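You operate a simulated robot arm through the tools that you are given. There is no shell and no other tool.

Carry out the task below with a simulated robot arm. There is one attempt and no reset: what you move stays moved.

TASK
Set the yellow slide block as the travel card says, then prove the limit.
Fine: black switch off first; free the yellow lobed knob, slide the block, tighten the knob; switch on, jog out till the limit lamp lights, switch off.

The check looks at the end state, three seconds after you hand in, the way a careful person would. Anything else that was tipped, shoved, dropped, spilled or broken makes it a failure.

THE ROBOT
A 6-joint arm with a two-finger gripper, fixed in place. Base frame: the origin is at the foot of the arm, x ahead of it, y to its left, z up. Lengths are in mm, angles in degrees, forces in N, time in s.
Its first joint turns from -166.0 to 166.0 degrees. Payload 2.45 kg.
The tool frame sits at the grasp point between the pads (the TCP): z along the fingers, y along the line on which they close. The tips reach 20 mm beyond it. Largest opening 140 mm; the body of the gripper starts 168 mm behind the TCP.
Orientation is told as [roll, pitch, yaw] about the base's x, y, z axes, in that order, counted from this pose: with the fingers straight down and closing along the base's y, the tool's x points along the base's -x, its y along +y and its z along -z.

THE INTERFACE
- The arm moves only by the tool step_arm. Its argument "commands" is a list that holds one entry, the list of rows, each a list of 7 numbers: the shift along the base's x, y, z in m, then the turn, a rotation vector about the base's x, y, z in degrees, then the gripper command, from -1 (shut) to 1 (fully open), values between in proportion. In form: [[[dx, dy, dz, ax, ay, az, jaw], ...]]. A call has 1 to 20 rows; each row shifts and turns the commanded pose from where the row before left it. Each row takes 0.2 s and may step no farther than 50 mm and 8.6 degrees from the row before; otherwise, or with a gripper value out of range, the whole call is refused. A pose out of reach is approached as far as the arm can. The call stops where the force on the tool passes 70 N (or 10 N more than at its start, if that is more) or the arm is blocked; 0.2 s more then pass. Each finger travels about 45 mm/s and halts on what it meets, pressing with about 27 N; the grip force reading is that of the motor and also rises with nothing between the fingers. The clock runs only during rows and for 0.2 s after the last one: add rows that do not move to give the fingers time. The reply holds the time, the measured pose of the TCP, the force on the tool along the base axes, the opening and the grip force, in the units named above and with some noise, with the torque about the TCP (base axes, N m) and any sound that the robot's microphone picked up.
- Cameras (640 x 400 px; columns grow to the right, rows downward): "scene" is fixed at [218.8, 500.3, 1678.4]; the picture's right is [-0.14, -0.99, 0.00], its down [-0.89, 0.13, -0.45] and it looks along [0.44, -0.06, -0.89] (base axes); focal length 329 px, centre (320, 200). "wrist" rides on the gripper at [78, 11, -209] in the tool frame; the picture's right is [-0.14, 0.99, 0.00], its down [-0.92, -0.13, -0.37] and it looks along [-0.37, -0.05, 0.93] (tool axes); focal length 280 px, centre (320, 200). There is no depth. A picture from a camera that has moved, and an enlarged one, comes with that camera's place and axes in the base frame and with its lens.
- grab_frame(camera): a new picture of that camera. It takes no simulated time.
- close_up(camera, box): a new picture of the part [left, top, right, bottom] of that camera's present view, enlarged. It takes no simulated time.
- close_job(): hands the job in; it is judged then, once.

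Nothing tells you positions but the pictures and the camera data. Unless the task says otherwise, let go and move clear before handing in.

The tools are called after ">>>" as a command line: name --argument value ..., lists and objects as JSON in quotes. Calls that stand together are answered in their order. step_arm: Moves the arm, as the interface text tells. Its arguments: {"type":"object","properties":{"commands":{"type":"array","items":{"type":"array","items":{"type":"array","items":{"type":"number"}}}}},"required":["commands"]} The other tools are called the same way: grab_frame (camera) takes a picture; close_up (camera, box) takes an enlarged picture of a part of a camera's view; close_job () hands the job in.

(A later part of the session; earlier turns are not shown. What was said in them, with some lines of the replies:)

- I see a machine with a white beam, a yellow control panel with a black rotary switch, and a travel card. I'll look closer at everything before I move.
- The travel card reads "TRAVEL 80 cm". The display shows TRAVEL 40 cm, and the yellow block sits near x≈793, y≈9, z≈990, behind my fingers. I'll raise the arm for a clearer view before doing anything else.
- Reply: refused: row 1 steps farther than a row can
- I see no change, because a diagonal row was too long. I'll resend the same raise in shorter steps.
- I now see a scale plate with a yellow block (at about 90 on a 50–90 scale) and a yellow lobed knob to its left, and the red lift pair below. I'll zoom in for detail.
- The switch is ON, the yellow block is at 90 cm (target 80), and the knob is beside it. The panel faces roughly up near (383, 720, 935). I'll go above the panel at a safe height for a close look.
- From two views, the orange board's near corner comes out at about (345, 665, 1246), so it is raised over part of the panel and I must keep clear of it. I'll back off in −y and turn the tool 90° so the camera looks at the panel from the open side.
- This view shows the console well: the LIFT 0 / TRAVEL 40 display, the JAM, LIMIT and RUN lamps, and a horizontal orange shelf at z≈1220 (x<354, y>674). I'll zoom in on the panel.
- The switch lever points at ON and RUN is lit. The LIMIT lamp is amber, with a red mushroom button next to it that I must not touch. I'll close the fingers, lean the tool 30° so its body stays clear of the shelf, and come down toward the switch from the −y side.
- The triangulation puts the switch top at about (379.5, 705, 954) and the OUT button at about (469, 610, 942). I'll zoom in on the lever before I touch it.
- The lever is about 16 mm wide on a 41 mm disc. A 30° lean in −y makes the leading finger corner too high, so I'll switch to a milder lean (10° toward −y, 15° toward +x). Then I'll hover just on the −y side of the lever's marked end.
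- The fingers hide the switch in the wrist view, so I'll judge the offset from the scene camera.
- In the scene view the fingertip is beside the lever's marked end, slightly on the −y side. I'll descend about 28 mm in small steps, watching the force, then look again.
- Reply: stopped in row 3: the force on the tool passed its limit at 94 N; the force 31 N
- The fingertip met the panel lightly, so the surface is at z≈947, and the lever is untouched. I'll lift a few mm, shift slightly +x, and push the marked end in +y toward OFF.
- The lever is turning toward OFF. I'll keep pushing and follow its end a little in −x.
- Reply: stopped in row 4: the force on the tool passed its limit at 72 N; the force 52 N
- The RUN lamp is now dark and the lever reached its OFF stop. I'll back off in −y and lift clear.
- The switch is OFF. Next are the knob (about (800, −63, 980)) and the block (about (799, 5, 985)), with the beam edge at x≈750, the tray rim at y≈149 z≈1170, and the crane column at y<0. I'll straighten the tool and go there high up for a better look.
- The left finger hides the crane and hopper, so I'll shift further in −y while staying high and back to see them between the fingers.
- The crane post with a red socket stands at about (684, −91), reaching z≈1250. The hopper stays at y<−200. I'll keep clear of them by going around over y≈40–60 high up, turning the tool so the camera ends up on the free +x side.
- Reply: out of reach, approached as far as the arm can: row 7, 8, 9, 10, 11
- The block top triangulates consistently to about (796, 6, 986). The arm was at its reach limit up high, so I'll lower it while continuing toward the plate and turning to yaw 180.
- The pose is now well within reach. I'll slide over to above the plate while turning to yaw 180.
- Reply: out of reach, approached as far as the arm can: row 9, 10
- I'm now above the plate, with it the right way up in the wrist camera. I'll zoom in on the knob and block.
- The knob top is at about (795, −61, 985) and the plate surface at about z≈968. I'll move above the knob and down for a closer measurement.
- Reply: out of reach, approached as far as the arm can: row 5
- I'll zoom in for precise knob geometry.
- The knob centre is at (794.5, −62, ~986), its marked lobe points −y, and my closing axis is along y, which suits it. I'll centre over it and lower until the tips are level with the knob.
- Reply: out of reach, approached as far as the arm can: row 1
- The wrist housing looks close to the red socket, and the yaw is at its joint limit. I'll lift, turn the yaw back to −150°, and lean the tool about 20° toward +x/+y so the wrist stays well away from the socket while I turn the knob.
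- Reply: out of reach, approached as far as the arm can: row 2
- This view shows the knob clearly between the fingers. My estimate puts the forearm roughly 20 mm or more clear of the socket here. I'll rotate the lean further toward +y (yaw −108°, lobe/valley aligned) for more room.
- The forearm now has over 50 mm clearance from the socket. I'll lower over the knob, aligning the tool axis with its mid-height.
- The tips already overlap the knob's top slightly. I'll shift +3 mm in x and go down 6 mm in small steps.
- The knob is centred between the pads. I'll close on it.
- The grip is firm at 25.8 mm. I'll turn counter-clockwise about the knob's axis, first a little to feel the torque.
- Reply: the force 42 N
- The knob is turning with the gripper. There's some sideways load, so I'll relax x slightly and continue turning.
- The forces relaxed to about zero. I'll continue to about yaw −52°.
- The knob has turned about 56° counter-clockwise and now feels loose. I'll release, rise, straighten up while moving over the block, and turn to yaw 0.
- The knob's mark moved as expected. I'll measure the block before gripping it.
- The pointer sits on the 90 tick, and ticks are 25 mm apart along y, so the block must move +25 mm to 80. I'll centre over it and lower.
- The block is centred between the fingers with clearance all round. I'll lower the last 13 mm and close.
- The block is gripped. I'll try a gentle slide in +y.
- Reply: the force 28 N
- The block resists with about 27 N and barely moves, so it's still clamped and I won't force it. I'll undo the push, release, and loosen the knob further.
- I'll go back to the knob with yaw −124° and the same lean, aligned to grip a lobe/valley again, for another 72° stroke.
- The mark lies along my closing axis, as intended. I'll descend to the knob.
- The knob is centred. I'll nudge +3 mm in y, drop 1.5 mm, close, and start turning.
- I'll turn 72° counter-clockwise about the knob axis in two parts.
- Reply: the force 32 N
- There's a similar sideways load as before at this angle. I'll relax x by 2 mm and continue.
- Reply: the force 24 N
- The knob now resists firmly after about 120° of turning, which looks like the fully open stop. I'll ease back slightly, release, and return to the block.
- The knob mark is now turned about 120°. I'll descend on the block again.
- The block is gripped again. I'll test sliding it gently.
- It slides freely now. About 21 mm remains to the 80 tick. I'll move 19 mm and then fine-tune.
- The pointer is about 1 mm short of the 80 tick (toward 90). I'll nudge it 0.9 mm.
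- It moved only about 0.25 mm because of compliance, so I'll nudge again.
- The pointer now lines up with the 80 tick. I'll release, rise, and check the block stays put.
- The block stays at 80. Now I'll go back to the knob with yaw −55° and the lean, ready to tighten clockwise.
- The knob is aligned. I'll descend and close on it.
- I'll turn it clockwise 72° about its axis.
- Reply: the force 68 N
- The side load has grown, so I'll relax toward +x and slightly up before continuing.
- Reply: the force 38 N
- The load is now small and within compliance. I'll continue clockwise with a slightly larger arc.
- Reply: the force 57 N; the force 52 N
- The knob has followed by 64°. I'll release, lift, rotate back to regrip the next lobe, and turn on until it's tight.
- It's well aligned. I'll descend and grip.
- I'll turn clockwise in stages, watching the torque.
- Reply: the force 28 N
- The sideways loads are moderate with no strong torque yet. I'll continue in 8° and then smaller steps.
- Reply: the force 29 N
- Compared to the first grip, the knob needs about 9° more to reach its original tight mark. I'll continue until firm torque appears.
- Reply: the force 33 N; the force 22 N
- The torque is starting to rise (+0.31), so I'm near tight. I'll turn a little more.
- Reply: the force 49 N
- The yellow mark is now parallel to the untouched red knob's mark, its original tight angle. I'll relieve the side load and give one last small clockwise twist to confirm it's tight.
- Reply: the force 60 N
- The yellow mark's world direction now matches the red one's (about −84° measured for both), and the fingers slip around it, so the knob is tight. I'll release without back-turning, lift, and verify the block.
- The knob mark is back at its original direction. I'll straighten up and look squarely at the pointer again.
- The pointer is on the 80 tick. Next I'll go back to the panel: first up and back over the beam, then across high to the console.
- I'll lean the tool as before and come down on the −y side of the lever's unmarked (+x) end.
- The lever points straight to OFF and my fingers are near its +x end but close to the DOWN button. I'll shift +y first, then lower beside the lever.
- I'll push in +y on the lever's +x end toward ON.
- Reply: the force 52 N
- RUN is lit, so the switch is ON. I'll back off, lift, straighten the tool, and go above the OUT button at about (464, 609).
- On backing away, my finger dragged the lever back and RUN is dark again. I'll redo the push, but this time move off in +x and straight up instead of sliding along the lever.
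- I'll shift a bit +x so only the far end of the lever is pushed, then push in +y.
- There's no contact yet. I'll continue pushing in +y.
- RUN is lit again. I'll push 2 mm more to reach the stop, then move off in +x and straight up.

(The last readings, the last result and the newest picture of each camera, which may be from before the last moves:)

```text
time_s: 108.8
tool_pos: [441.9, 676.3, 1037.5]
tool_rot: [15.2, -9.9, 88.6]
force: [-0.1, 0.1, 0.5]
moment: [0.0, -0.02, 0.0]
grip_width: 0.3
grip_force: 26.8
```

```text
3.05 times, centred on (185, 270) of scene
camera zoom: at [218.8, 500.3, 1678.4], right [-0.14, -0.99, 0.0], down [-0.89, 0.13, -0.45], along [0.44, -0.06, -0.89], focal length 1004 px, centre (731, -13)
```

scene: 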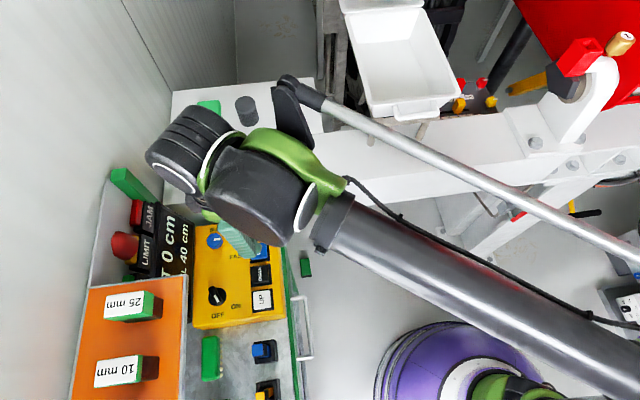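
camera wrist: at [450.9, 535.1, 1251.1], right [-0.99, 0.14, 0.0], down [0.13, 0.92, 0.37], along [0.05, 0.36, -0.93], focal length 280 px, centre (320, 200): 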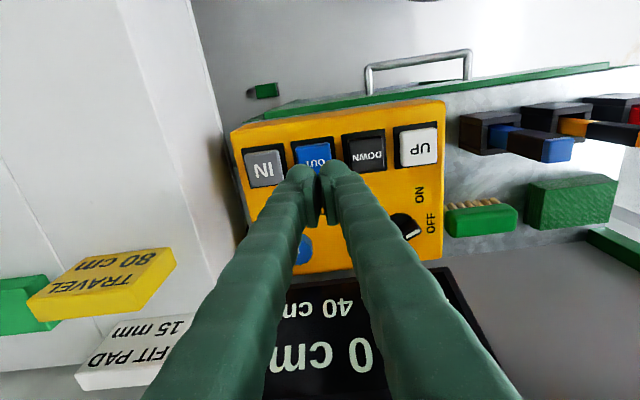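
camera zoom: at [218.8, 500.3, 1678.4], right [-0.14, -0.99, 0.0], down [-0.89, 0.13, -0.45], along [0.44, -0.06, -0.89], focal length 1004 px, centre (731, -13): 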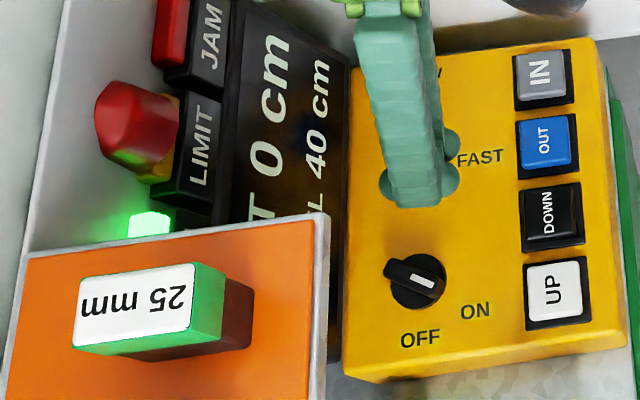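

The switch stays ON. I'll straighten up and go above the OUT button.

>>> step_arm --commands '[[[0.008, -0.02, 0.005, -3.33, -5, 0, -1], [0.008, -0.02, 0, -3.33, -5, 0, -1], [0.006, -0.025, 0, -3.33, -5, 0, -1], [0, -0.002, -0.02, 0, 0, 0, -1], [0, 0, -0.02, 0, 0, 0, -1], [0, 0, 0, 0, 0, 0, -1]]]'

>>> close_up --camera "wrist" --box '[200, 80, 440, 240]'

>>> close_up --camera "scene" --box '[80, 190, 310, 330]'

```text
time_s: 110.2
tool_pos: [462.9, 609.6, 1004.3]
tool_rot: [0.0, 0.3, 89.9]
force: [-0.1, -0.5, 0.1]
moment: [-0.01, 0.0, -0.03]
grip_width: 0.0
grip_force: 27.0
```

```text
2.50 times, centred on (320, 160) of wrist
camera zoom: at [451.3, 532.3, 1214.1], right [-0.99, 0.14, 0.0], down [0.13, 0.92, 0.37], along [0.05, 0.36, -0.93], focal length 701 px, centre (320, 300)
```

zoom: 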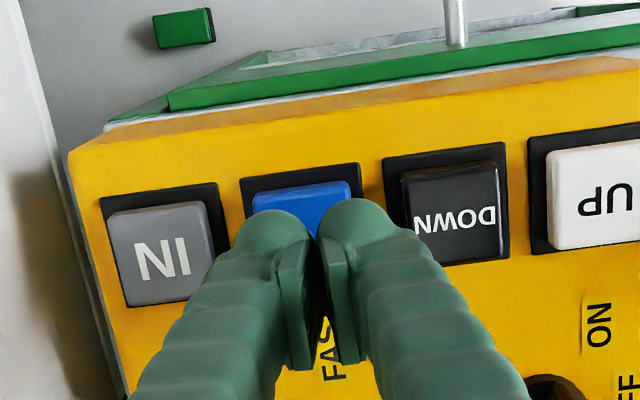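

```text
2.78 times, centred on (195, 260) of scene
camera zoom: at [218.8, 500.3, 1678.4], right [-0.14, -0.99, 0.0], down [-0.89, 0.13, -0.45], along [0.44, -0.06, -0.89], focal length 916 px, centre (668, 33)
```

zoom: 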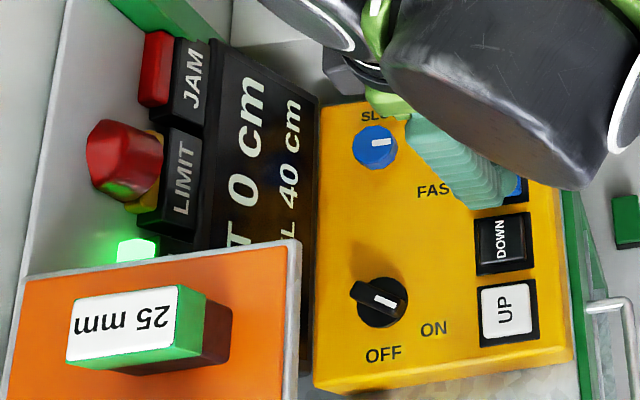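

I'm nearly over OUT but about 4 mm off. I'll correct, then descend close to the button.

>>> step_arm --commands '[[[0.004, -0.003, 0, 0, 0, 0, -1], [0, 0, -0.012, 0, 0, 0, -1], [0, 0, -0.008, 0, 0, 0, -1], [0, 0, 0, 0, 0, 0, -1]]]'

>>> close_up --camera "wrist" --box '[200, 80, 440, 240]'

```text
time_s: 111.2
tool_pos: [466.6, 606.7, 983.4]
tool_rot: [0.0, 0.1, 89.9]
force: [0.5, 0.7, 1.3]
moment: [0.03, 0.01, -0.05]
grip_width: 6.0
grip_force: 29.0
```

```text
2.50 times, centred on (320, 160) of wrist
camera zoom: at [456.1, 528.8, 1194.4], right [-0.99, 0.14, 0.0], down [0.13, 0.92, 0.37], along [0.05, 0.36, -0.93], focal length 701 px, centre (320, 300)
```

zoom: 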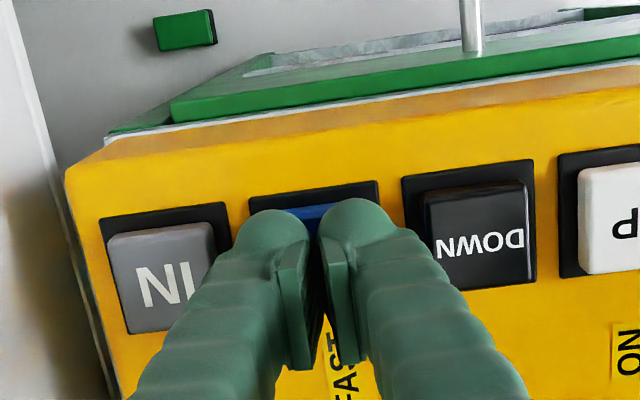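

The tip is right over OUT. I'll now press down in small steps and watch the display and lamps.

>>> step_arm --commands '[[[0, 0, -0.002, 0, 0, 0, -1], [0, 0, -0.002, 0, 0, 0, -1]]]'

>>> close_up --camera "scene" --box '[80, 190, 310, 330]'

```text
time_s: 111.8
tool_pos: [466.9, 605.5, 980.7]
tool_rot: [0.0, 0.1, 89.8]
force: [1.9, 0.5, 2.4]
moment: [-0.01, -0.01, 0.01]
grip_width: 6.1
grip_force: 29.3
heard: click
```

```text
2.78 times, centred on (195, 260) of scene
camera zoom: at [218.8, 500.3, 1678.4], right [-0.14, -0.99, 0.0], down [-0.89, 0.13, -0.45], along [0.44, -0.06, -0.89], focal length 916 px, centre (668, 33)
```

zoom: 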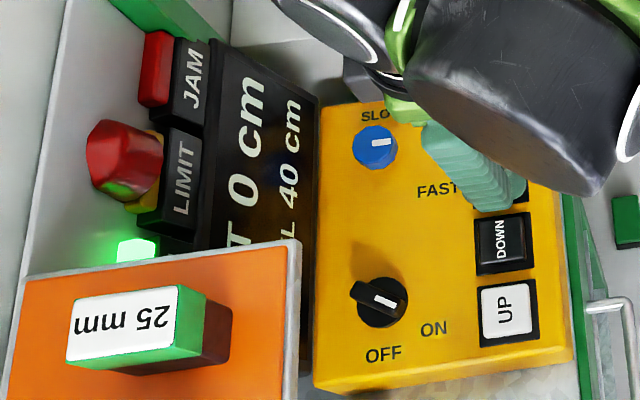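

I heard a click, so the button is made. I'll hold briefly and watch the travel reading.

>>> step_arm --commands '[[[0, 0, -0.0005, 0, 0, 0, -1], [0, 0, 0, 0, 0, 0, -1]]]'

>>> grab_frame --camera "scene"

>>> close_up --camera "scene" --box '[80, 190, 310, 330]'

```text
time_s: 112.4
tool_pos: [466.4, 607.4, 979.9]
tool_rot: [-0.1, 0.1, 89.9]
force: [0.1, -1.7, 3.9]
moment: [-0.04, -0.02, 0.03]
grip_width: 5.9
grip_force: 29.5
```

```text
taken
```

scene: 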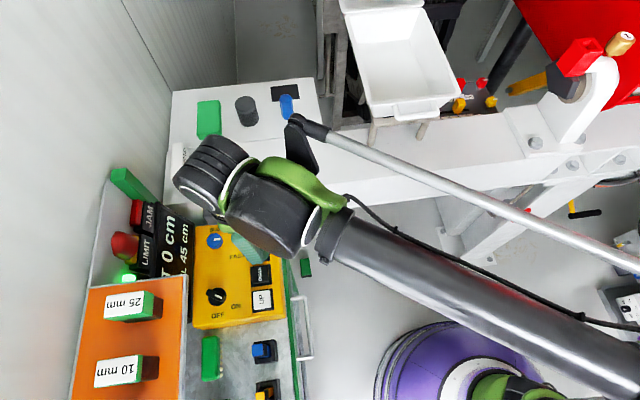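

```text
2.78 times, centred on (195, 260) of scene
camera zoom: at [218.8, 500.3, 1678.4], right [-0.14, -0.99, 0.0], down [-0.89, 0.13, -0.45], along [0.44, -0.06, -0.89], focal length 916 px, centre (668, 33)
```

zoom: 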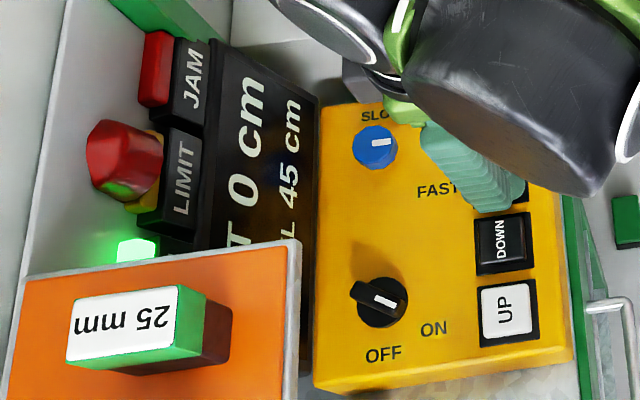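

Travel reads 45 cm, moving at roughly 8 cm/s. I'll keep holding in chunks, checking the lamps each time.

>>> step_arm --commands '[[[0, 0, 0, 0, 0, 0, -1], [0, 0, 0, 0, 0, 0, -1], [0, 0, 0, 0, 0, 0, -1], [0, 0, 0, 0, 0, 0, -1]]]'

>>> close_up --camera "scene" --box '[80, 190, 310, 330]'

>>> grab_frame --camera "scene"

```text
time_s: 113.4
tool_pos: [467.8, 606.3, 979.0]
tool_rot: [0.0, 0.0, 89.8]
force: [-0.3, -1.6, 3.3]
moment: [-0.01, 0.03, 0.01]
grip_width: 6.1
grip_force: 29.3
```

```text
2.78 times, centred on (195, 260) of scene
camera zoom: at [218.8, 500.3, 1678.4], right [-0.14, -0.99, 0.0], down [-0.89, 0.13, -0.45], along [0.44, -0.06, -0.89], focal length 916 px, centre (668, 33)
```

zoom: 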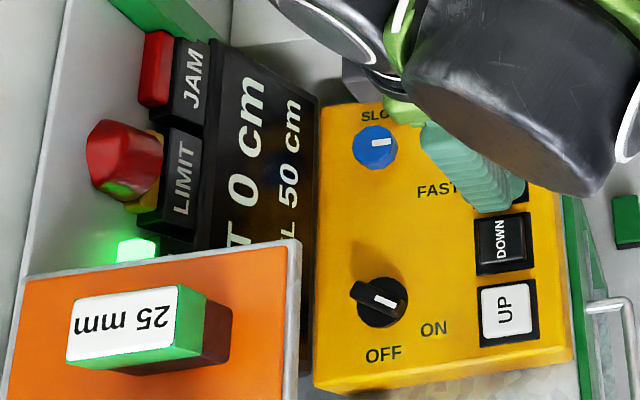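

```text
taken
```

scene: 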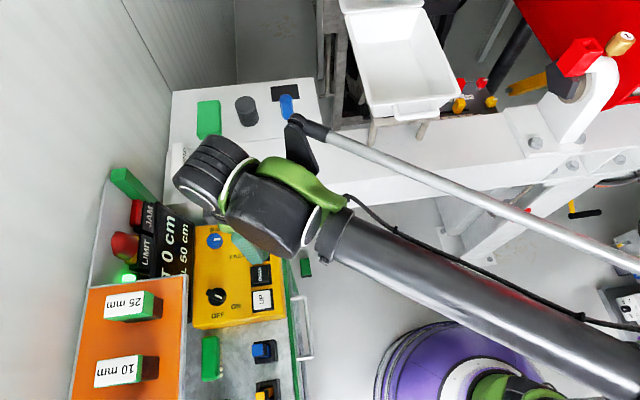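

Travel reads 50 cm, about 5 cm/s, and nothing near the arm is moving. I'll hold longer.

>>> step_arm --commands '[[[0, 0, 0, 0, 0, 0, -1], [0, 0, 0, 0, 0, 0, -1], [0, 0, 0, 0, 0, 0, -1], [0, 0, 0, 0, 0, 0, -1], [0, 0, 0, 0, 0, 0, -1], [0, 0, 0, 0, 0, 0, -1], [0, 0, 0, 0, 0, 0, -1], [0, 0, 0, 0, 0, 0, -1], [0, 0, 0, 0, 0, 0, -1], [0, 0, 0, 0, 0, 0, -1], [0, 0, 0, 0, 0, 0, -1], [0, 0, 0, 0, 0, 0, -1]]]'

>>> close_up --camera "scene" --box '[80, 190, 310, 330]'

>>> grab_frame --camera "scene"

```text
time_s: 116.0
tool_pos: [466.8, 605.7, 979.4]
tool_rot: [0.0, 0.1, 90.0]
force: [-0.3, 1.1, 3.7]
moment: [0.02, 0.0, 0.0]
grip_width: 6.0
grip_force: 29.7
```

```text
2.78 times, centred on (195, 260) of scene
camera zoom: at [218.8, 500.3, 1678.4], right [-0.14, -0.99, 0.0], down [-0.89, 0.13, -0.45], along [0.44, -0.06, -0.89], focal length 916 px, centre (668, 33)
```

zoom: 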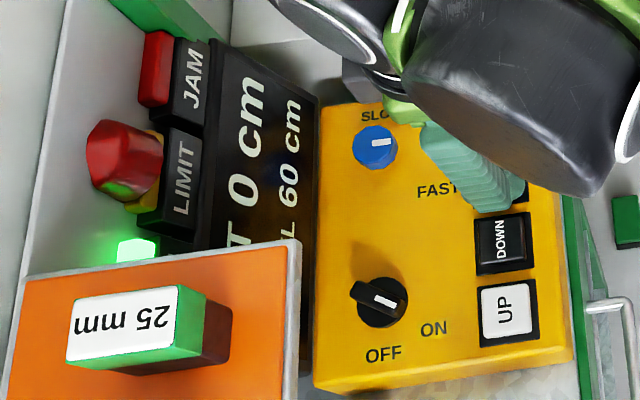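

```text
taken
```

scene: 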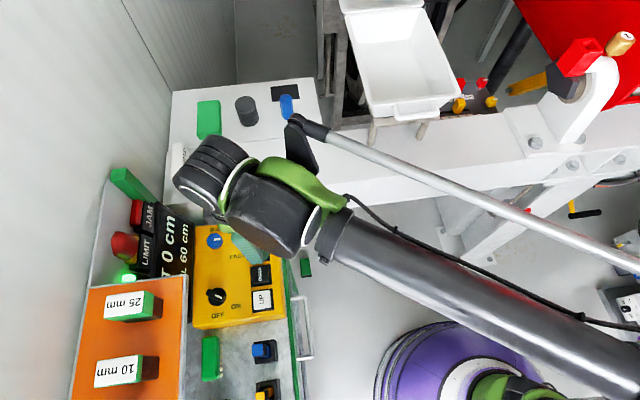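

Travel reads 60 cm. I'll keep holding.

>>> step_arm --commands '[[[0, 0, 0, 0, 0, 0, -1], [0, 0, 0, 0, 0, 0, -1], [0, 0, 0, 0, 0, 0, -1], [0, 0, 0, 0, 0, 0, -1], [0, 0, 0, 0, 0, 0, -1], [0, 0, 0, 0, 0, 0, -1], [0, 0, 0, 0, 0, 0, -1], [0, 0, 0, 0, 0, 0, -1], [0, 0, 0, 0, 0, 0, -1], [0, 0, 0, 0, 0, 0, -1]]]'

>>> close_up --camera "scene" --box '[80, 190, 310, 330]'

```text
time_s: 118.2
tool_pos: [467.4, 606.5, 980.0]
tool_rot: [0.0, 0.2, 89.9]
force: [-0.4, 0.4, 4.0]
moment: [0.02, 0.0, -0.02]
grip_width: 6.1
grip_force: 29.4
```

```text
2.78 times, centred on (195, 260) of scene
camera zoom: at [218.8, 500.3, 1678.4], right [-0.14, -0.99, 0.0], down [-0.89, 0.13, -0.45], along [0.44, -0.06, -0.89], focal length 916 px, centre (668, 33)
```

zoom: 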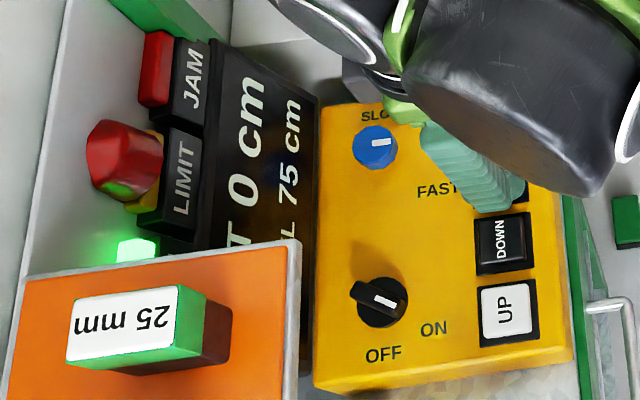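

Travel reads 75 cm, so the limit is near. I'll now hold in single short steps.

>>> step_arm --commands '[[[0, 0, 0, 0, 0, 0, -1]]]'

>>> close_up --camera "scene" --box '[80, 190, 310, 330]'

```text
time_s: 118.6
tool_pos: [467.4, 607.0, 979.0]
tool_rot: [0.0, 0.1, 89.9]
force: [0.4, -0.5, 2.6]
moment: [-0.02, 0.01, -0.01]
grip_width: 5.9
grip_force: 29.3
```

```text
2.78 times, centred on (195, 260) of scene
camera zoom: at [218.8, 500.3, 1678.4], right [-0.14, -0.99, 0.0], down [-0.89, 0.13, -0.45], along [0.44, -0.06, -0.89], focal length 916 px, centre (668, 33)
```

zoom: 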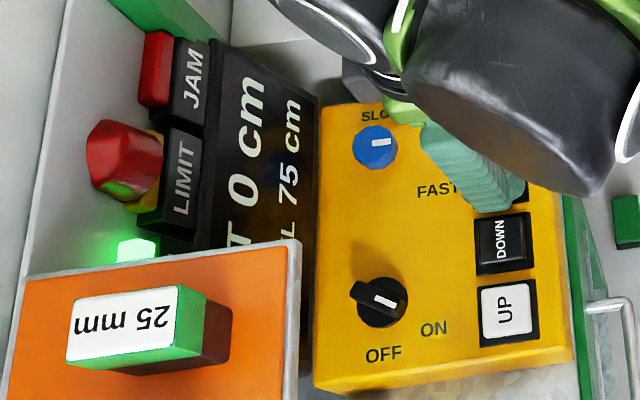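

>>> step_arm --commands '[[[0, 0, 0, 0, 0, 0, -1]]]'

>>> close_up --camera "scene" --box '[80, 190, 310, 330]'

```text
time_s: 119.0
tool_pos: [466.6, 606.7, 980.0]
tool_rot: [0.0, 0.0, 90.0]
force: [0.0, 0.1, 2.6]
moment: [-0.02, -0.01, -0.02]
grip_width: 6.1
grip_force: 29.2
```

```text
2.78 times, centred on (195, 260) of scene
camera zoom: at [218.8, 500.3, 1678.4], right [-0.14, -0.99, 0.0], down [-0.89, 0.13, -0.45], along [0.44, -0.06, -0.89], focal length 916 px, centre (668, 33)
```

zoom: 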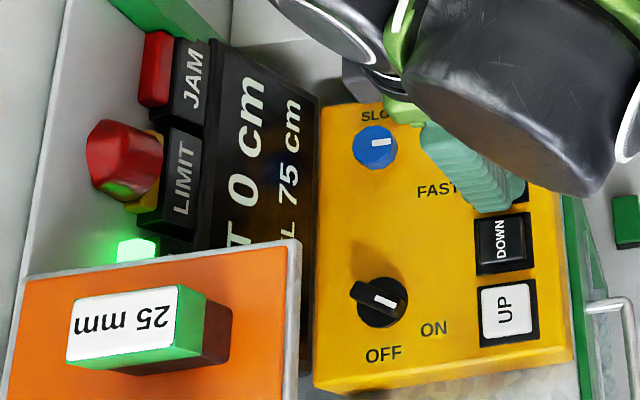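

>>> step_arm --commands '[[[0, 0, 0, 0, 0, 0, -1]]]'

>>> close_up --camera "scene" --box '[80, 190, 310, 330]'

```text
time_s: 119.4
tool_pos: [466.7, 606.5, 980.8]
tool_rot: [0.0, 0.0, 89.9]
force: [0.1, 0.1, 3.2]
moment: [0.0, 0.0, 0.02]
grip_width: 5.7
grip_force: 29.7
```

```text
2.78 times, centred on (195, 260) of scene
camera zoom: at [218.8, 500.3, 1678.4], right [-0.14, -0.99, 0.0], down [-0.89, 0.13, -0.45], along [0.44, -0.06, -0.89], focal length 916 px, centre (668, 33)
```

zoom: 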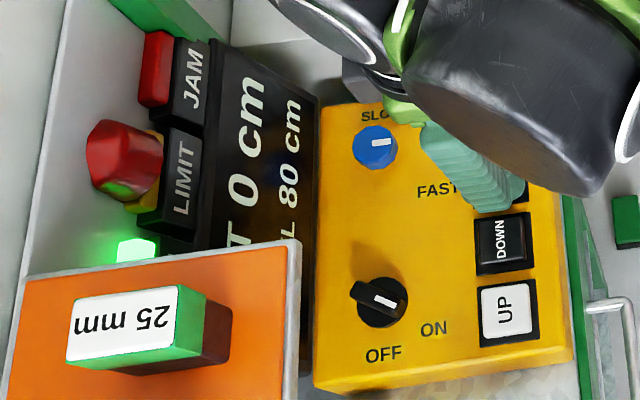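

Display reads 80, but the LIMIT lamp isn't clearly lit yet. I'll take one more short hold and look closely at the lamp.

>>> step_arm --commands '[[[0, 0, 0, 0, 0, 0, -1]]]'

>>> close_up --camera "scene" --box '[100, 190, 200, 290]'

```text
time_s: 119.8
tool_pos: [467.3, 606.4, 980.3]
tool_rot: [0.1, 0.2, 89.8]
force: [-0.6, -0.2, 3.0]
moment: [-0.04, 0.01, 0.0]
grip_width: 6.3
grip_force: 29.3
```

```text
4.00 times, centred on (150, 240) of scene
camera zoom: at [218.8, 500.3, 1678.4], right [-0.14, -0.99, 0.0], down [-0.89, 0.13, -0.45], along [0.44, -0.06, -0.89], focal length 1317 px, centre (1000, 40)
```

zoom: 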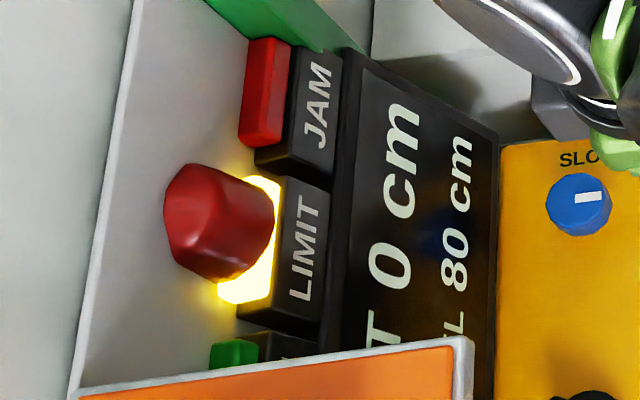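

The LIMIT lamp is lit at 80 cm and JAM is dark. I'll release the button now by lifting straight up.

>>> step_arm --commands '[[[0, 0, 0.02, 0, 0, 0, -1], [0, 0, 0.03, 0, 0, 0, -1], [0, 0, 0.02, 0, 0, 0, -1]]]'

>>> close_up --camera "scene" --box '[80, 190, 310, 330]'

>>> grab_frame --camera "scene"

```text
time_s: 120.6
tool_pos: [467.1, 605.3, 1053.5]
tool_rot: [0.0, 0.1, 89.9]
force: [-0.6, 0.2, -0.6]
moment: [-0.05, -0.05, -0.03]
grip_width: 0.0
grip_force: 29.6
```

```text
2.78 times, centred on (195, 260) of scene
camera zoom: at [218.8, 500.3, 1678.4], right [-0.14, -0.99, 0.0], down [-0.89, 0.13, -0.45], along [0.44, -0.06, -0.89], focal length 916 px, centre (668, 33)
```

zoom: 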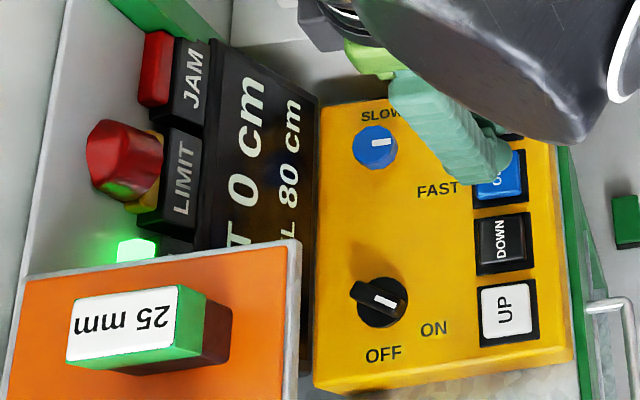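

```text
taken
```

scene: 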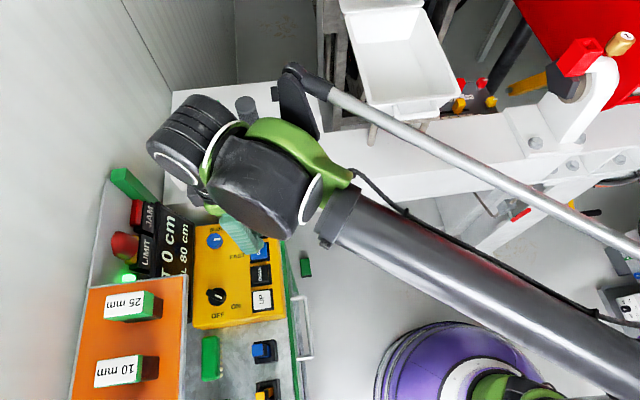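

LIMIT lit at the stop and the display holds 80 cm. It went out when I released OUT and RUN is back on, as expected. Now I'll switch off by repeating the earlier push on the marked end.

>>> step_arm --commands '[[[-0.025, 0.01, 0, 3.33, 5, 0, -1], [-0.03, 0.01, 0, 3.33, 5, 0, -1], [-0.03, 0.015, 0, 3.33, 5, 0, -1], [-0.012, 0.01, -0.02, 0, 0, 0, -1], [0, 0, -0.03, 0, 0, 0, -1], [0, 0, 0, 0, 0, 0, -1]]]'

>>> close_up --camera "scene" --box '[80, 210, 290, 330]'

```text
time_s: 122.0
tool_pos: [370.1, 649.5, 999.4]
tool_rot: [15.2, -9.7, 88.6]
force: [-1.0, 0.4, 1.1]
moment: [0.01, 0.02, 0.0]
grip_width: 0.0
grip_force: 29.8
```

```text
3.05 times, centred on (185, 270) of scene
camera zoom: at [218.8, 500.3, 1678.4], right [-0.14, -0.99, 0.0], down [-0.89, 0.13, -0.45], along [0.44, -0.06, -0.89], focal length 1004 px, centre (731, -13)
```

zoom: 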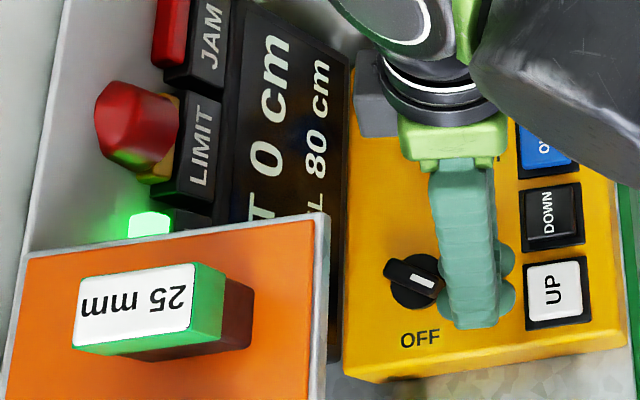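

It's positioned beside the marked end. I'll lower and push toward OFF as before.

>>> step_arm --commands '[[[0, 0.002, -0.01, 0, 0, 0, -1], [0, 0, -0.009, 0, 0, 0, -1], [0, 0.003, -0.001, 0, 0, 0, -1], [0, 0.003, 0, 0, 0, 0, -1], [0, 0.003, 0, 0, 0, 0, -1], [0, 0.003, 0, 0, 0, 0, -1], [-0.002, 0.003, 0, 0, 0, 0, -1], [0, 0, 0, 0, 0, 0, -1]]]'

>>> close_up --camera "scene" --box '[80, 210, 290, 330]'

```text
time_s: 123.8
tool_pos: [369.2, 665.3, 981.0]
tool_rot: [15.2, -9.7, 88.7]
force: [-16.8, -29.7, -14.9]
moment: [-0.57, 0.09, 0.21]
grip_width: 5.9
grip_force: 29.7
```

```text
3.05 times, centred on (185, 270) of scene
camera zoom: at [218.8, 500.3, 1678.4], right [-0.14, -0.99, 0.0], down [-0.89, 0.13, -0.45], along [0.44, -0.06, -0.89], focal length 1004 px, centre (731, -13)
```

zoom: 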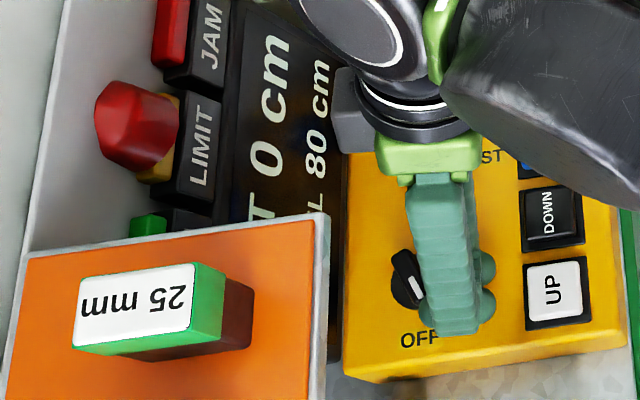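

RUN is dark and the lever is most of the way round. I'll push on to the OFF stop.

>>> step_arm --commands '[[[-0.003, 0.003, 0, 0, 0, 0, -1], [-0.002, 0.003, 0, 0, 0, 0, -1], [-0.001, 0.002, 0, 0, 0, 0, -1], [0, 0.002, 0, 0, 0, 0, -1], [0, 0, 0, 0, 0, 0, -1]]]'

>>> close_up --camera "scene" --box '[80, 210, 290, 330]'

```text
time_s: 124.7
tool_pos: [366.1, 670.9, 979.8]
tool_rot: [15.1, -9.3, 88.7]
force: [22.0, -54.1, 1.8]
moment: [-0.53, -0.46, -0.89]
grip_width: 0.1
grip_force: 29.8
stopped in row 4: the force on the tool passed its limit at 76 N (the readings are from after the stop); the commanded pose is now the measured one
```

```text
3.05 times, centred on (185, 270) of scene
camera zoom: at [218.8, 500.3, 1678.4], right [-0.14, -0.99, 0.0], down [-0.89, 0.13, -0.45], along [0.44, -0.06, -0.89], focal length 1004 px, centre (731, -13)
```

zoom: 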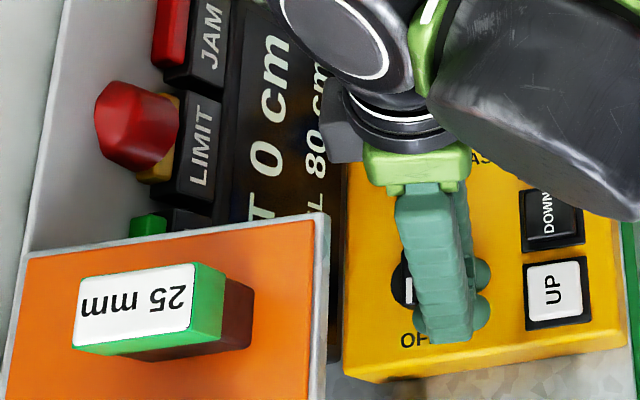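

The lever hit its OFF stop. I'll back straight off in −y as I did the first time, then lift well clear.

>>> step_arm --commands '[[[0, -0.01, 0, 0, 0, 0, -1], [0, -0.012, 0.005, 0, 0, 0, -1], [0.01, -0.01, 0.04, 0, 0, 0, -1], [0.01, -0.02, 0.04, 0, 0, 0, -1], [0.01, -0.03, 0.035, 0, 0, 0, -1], [0.01, -0.03, 0.035, -3.33, -5, 0, -1], [0.01, -0.03, 0.035, -3.33, -5, 0, -1], [0, -0.03, 0.035, -3.33, -5, 0, -1], [0, -0.03, 0.035, 0, 0, 0, -1], [0, -0.04, 0.02, 0, 0, 0, -1]]]'

>>> grab_frame --camera "scene"

>>> close_up --camera "scene" --box '[80, 190, 310, 330]'

>>> grab_frame --camera "wrist"

```text
time_s: 126.9
tool_pos: [413.0, 435.7, 1255.3]
tool_rot: [-0.1, 0.4, 89.9]
force: [0.6, 0.7, -0.1]
moment: [-0.05, 0.0, 0.02]
grip_width: 0.0
grip_force: 29.9
```

```text
taken
```

scene: 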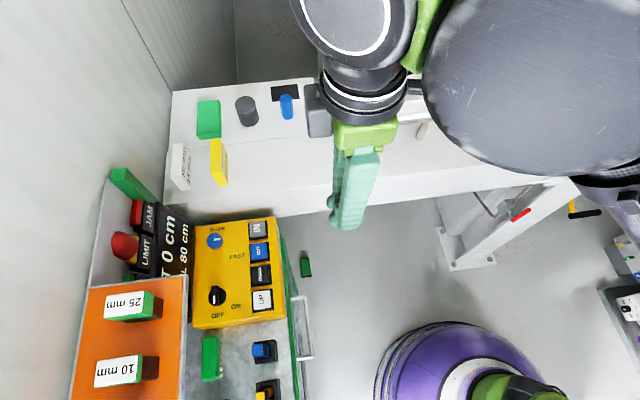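

```text
2.78 times, centred on (195, 260) of scene
camera zoom: at [218.8, 500.3, 1678.4], right [-0.14, -0.99, 0.0], down [-0.89, 0.13, -0.45], along [0.44, -0.06, -0.89], focal length 916 px, centre (668, 33)
```

zoom: 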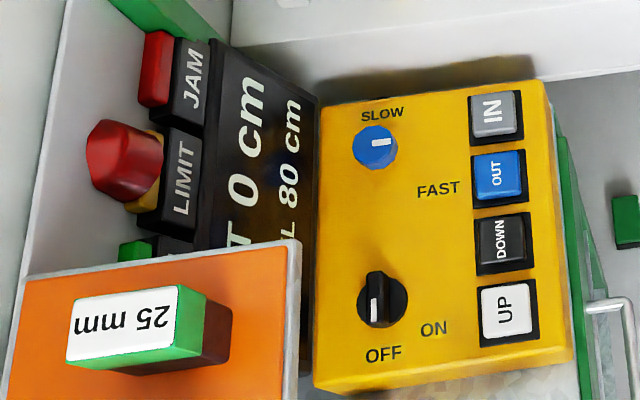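

```text
taken
camera wrist: at [400.4, 360.1, 1466.4], right [-0.99, 0.14, 0.0], down [0.13, 0.92, 0.36], along [0.05, 0.36, -0.93], focal length 280 px, centre (320, 200)
```

wrist: 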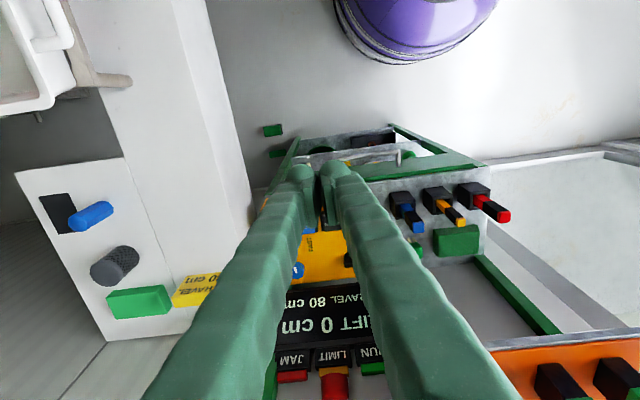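

The switch is OFF, RUN is dark and travel reads 80 cm. Before handing in, I'll take a last look at the block and knob from above.

>>> step_arm --commands '[[[0.01, -0.03, 0.015, 0, 0, -8.2, -0.5], [0.01, -0.03, 0.015, 0, 0, -8.2, 0], [0.01, -0.03, 0.015, 0, 0, -8.2, 0.5], [0.01, -0.03, 0.015, 0, 0, -8.2, 1], [0.01, -0.03, 0.01, 0, 0, -8.2, 1], [0.01, -0.03, 0.01, 0, 0, -8.2, 1], [0.01, -0.03, 0.01, 0, 0, -8.2, 1], [0.01, -0.03, 0.01, 0, 0, -8.2, 1], [0.01, -0.03, 0.01, 0, 0, -8.2, 1], [0.01, -0.03, 0, 0, 0, -8.2, 1], [0.01, -0.03, 0, 0, 0, -8, 1], [0, 0, 0, 0, 0, 0, 1]]]'

>>> grab_frame --camera "wrist"

>>> close_up --camera "wrist" --box '[235, 200, 375, 295]'

>>> grab_frame --camera "scene"

```text
time_s: 129.5
tool_pos: [522.3, 100.9, 1369.4]
tool_rot: [-0.1, 0.4, -0.3]
force: [0.3, 0.9, -0.8]
moment: [0.0, 0.02, -0.02]
grip_width: 140.0
grip_force: 0.0
```

```text
taken
camera wrist: at [446.4, 113.6, 1579.6], right [0.14, 0.99, 0.0], down [0.92, -0.13, 0.36], along [0.36, -0.05, -0.93], focal length 280 px, centre (320, 200)
```

wrist: 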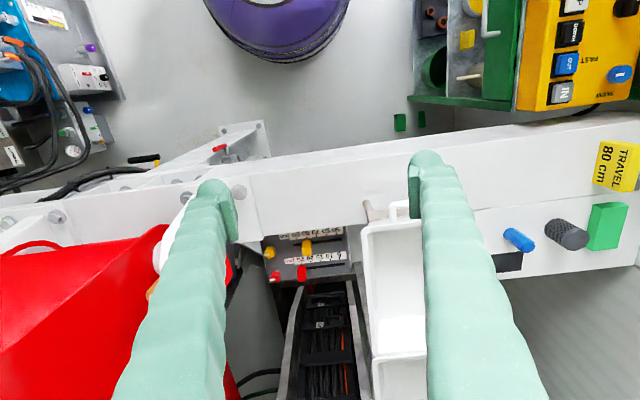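

```text
4.21 times, centred on (305, 248) of wrist
camera zoom: at [446.4, 113.6, 1579.6], right [0.14, 0.99, 0.0], down [0.92, -0.13, 0.36], along [0.36, -0.05, -0.93], focal length 1181 px, centre (383, 0)
```

zoom: 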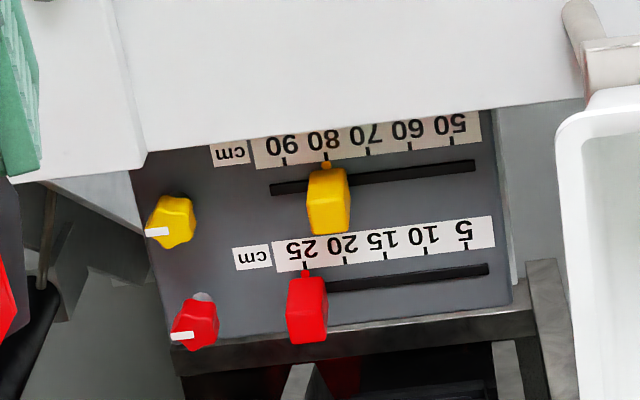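

```text
taken
```

scene: 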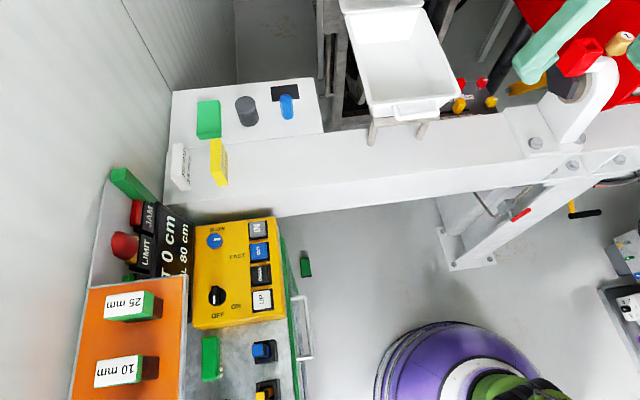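

The block is at 80. I'll zoom in to compare the yellow knob's mark with its starting angle.

>>> close_up --camera "wrist" --box '[260, 235, 320, 285]'

```text
8.00 times, centred on (290, 260) of wrist
camera zoom: at [446.4, 113.6, 1579.6], right [0.14, 0.99, 0.0], down [0.92, -0.13, 0.36], along [0.36, -0.05, -0.93], focal length 2243 px, centre (560, -280)
```

zoom: 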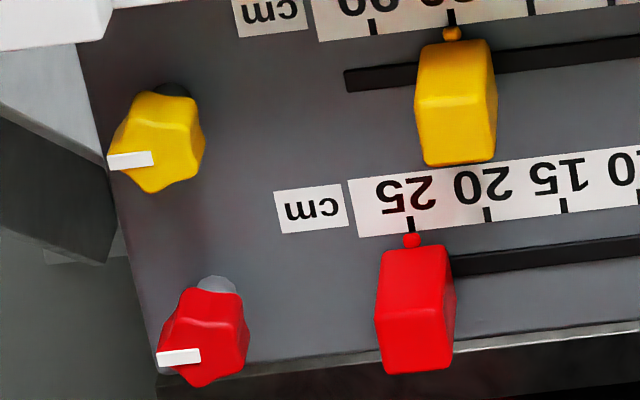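

The yellow knob's mark is back at its original tight angle, parallel to the red one. The pointer sits on the 80 tick, the switch is OFF, travel reads 80 cm, and the arm is clear with nothing else disturbed. I'm handing in.

>>> close_job

```text
The job is handed in.
```

The yellow block is set to 80 cm, as the travel card says, and the limit is proved. I've handed the job in and don't have the check's result yet.

- **Block and knob:** The pointer is on the 80 tick. The yellow knob is tight again, back at its original mark angle.
- **Limit test:** I switched on and held OUT. Travel went from 40 to 80 cm, the LIMIT lamp lit there, and JAM stayed dark. The lamp went out when I let go of the button.
- **End state:** The black switch is OFF, RUN is dark, and the display reads 80 cm. The arm is clear and the gripper is open. I saw nothing else moved.

Three things did not go cleanly:

- **Panel touched:** On my first approach to the switch, the fingertip hit the yellow panel, peaking at about 94 N. I saw no mark or shift.
- **Switch dragged back:** The first time I switched on, my finger pulled the lever most of the way back to OFF as I withdrew. I switched on again before jogging.
- **Block pulled while clamped:** I pulled on the block with about 27 N before the knob was fully loose. It moved less than a millimetre, so I loosened the knob further before sliding it.
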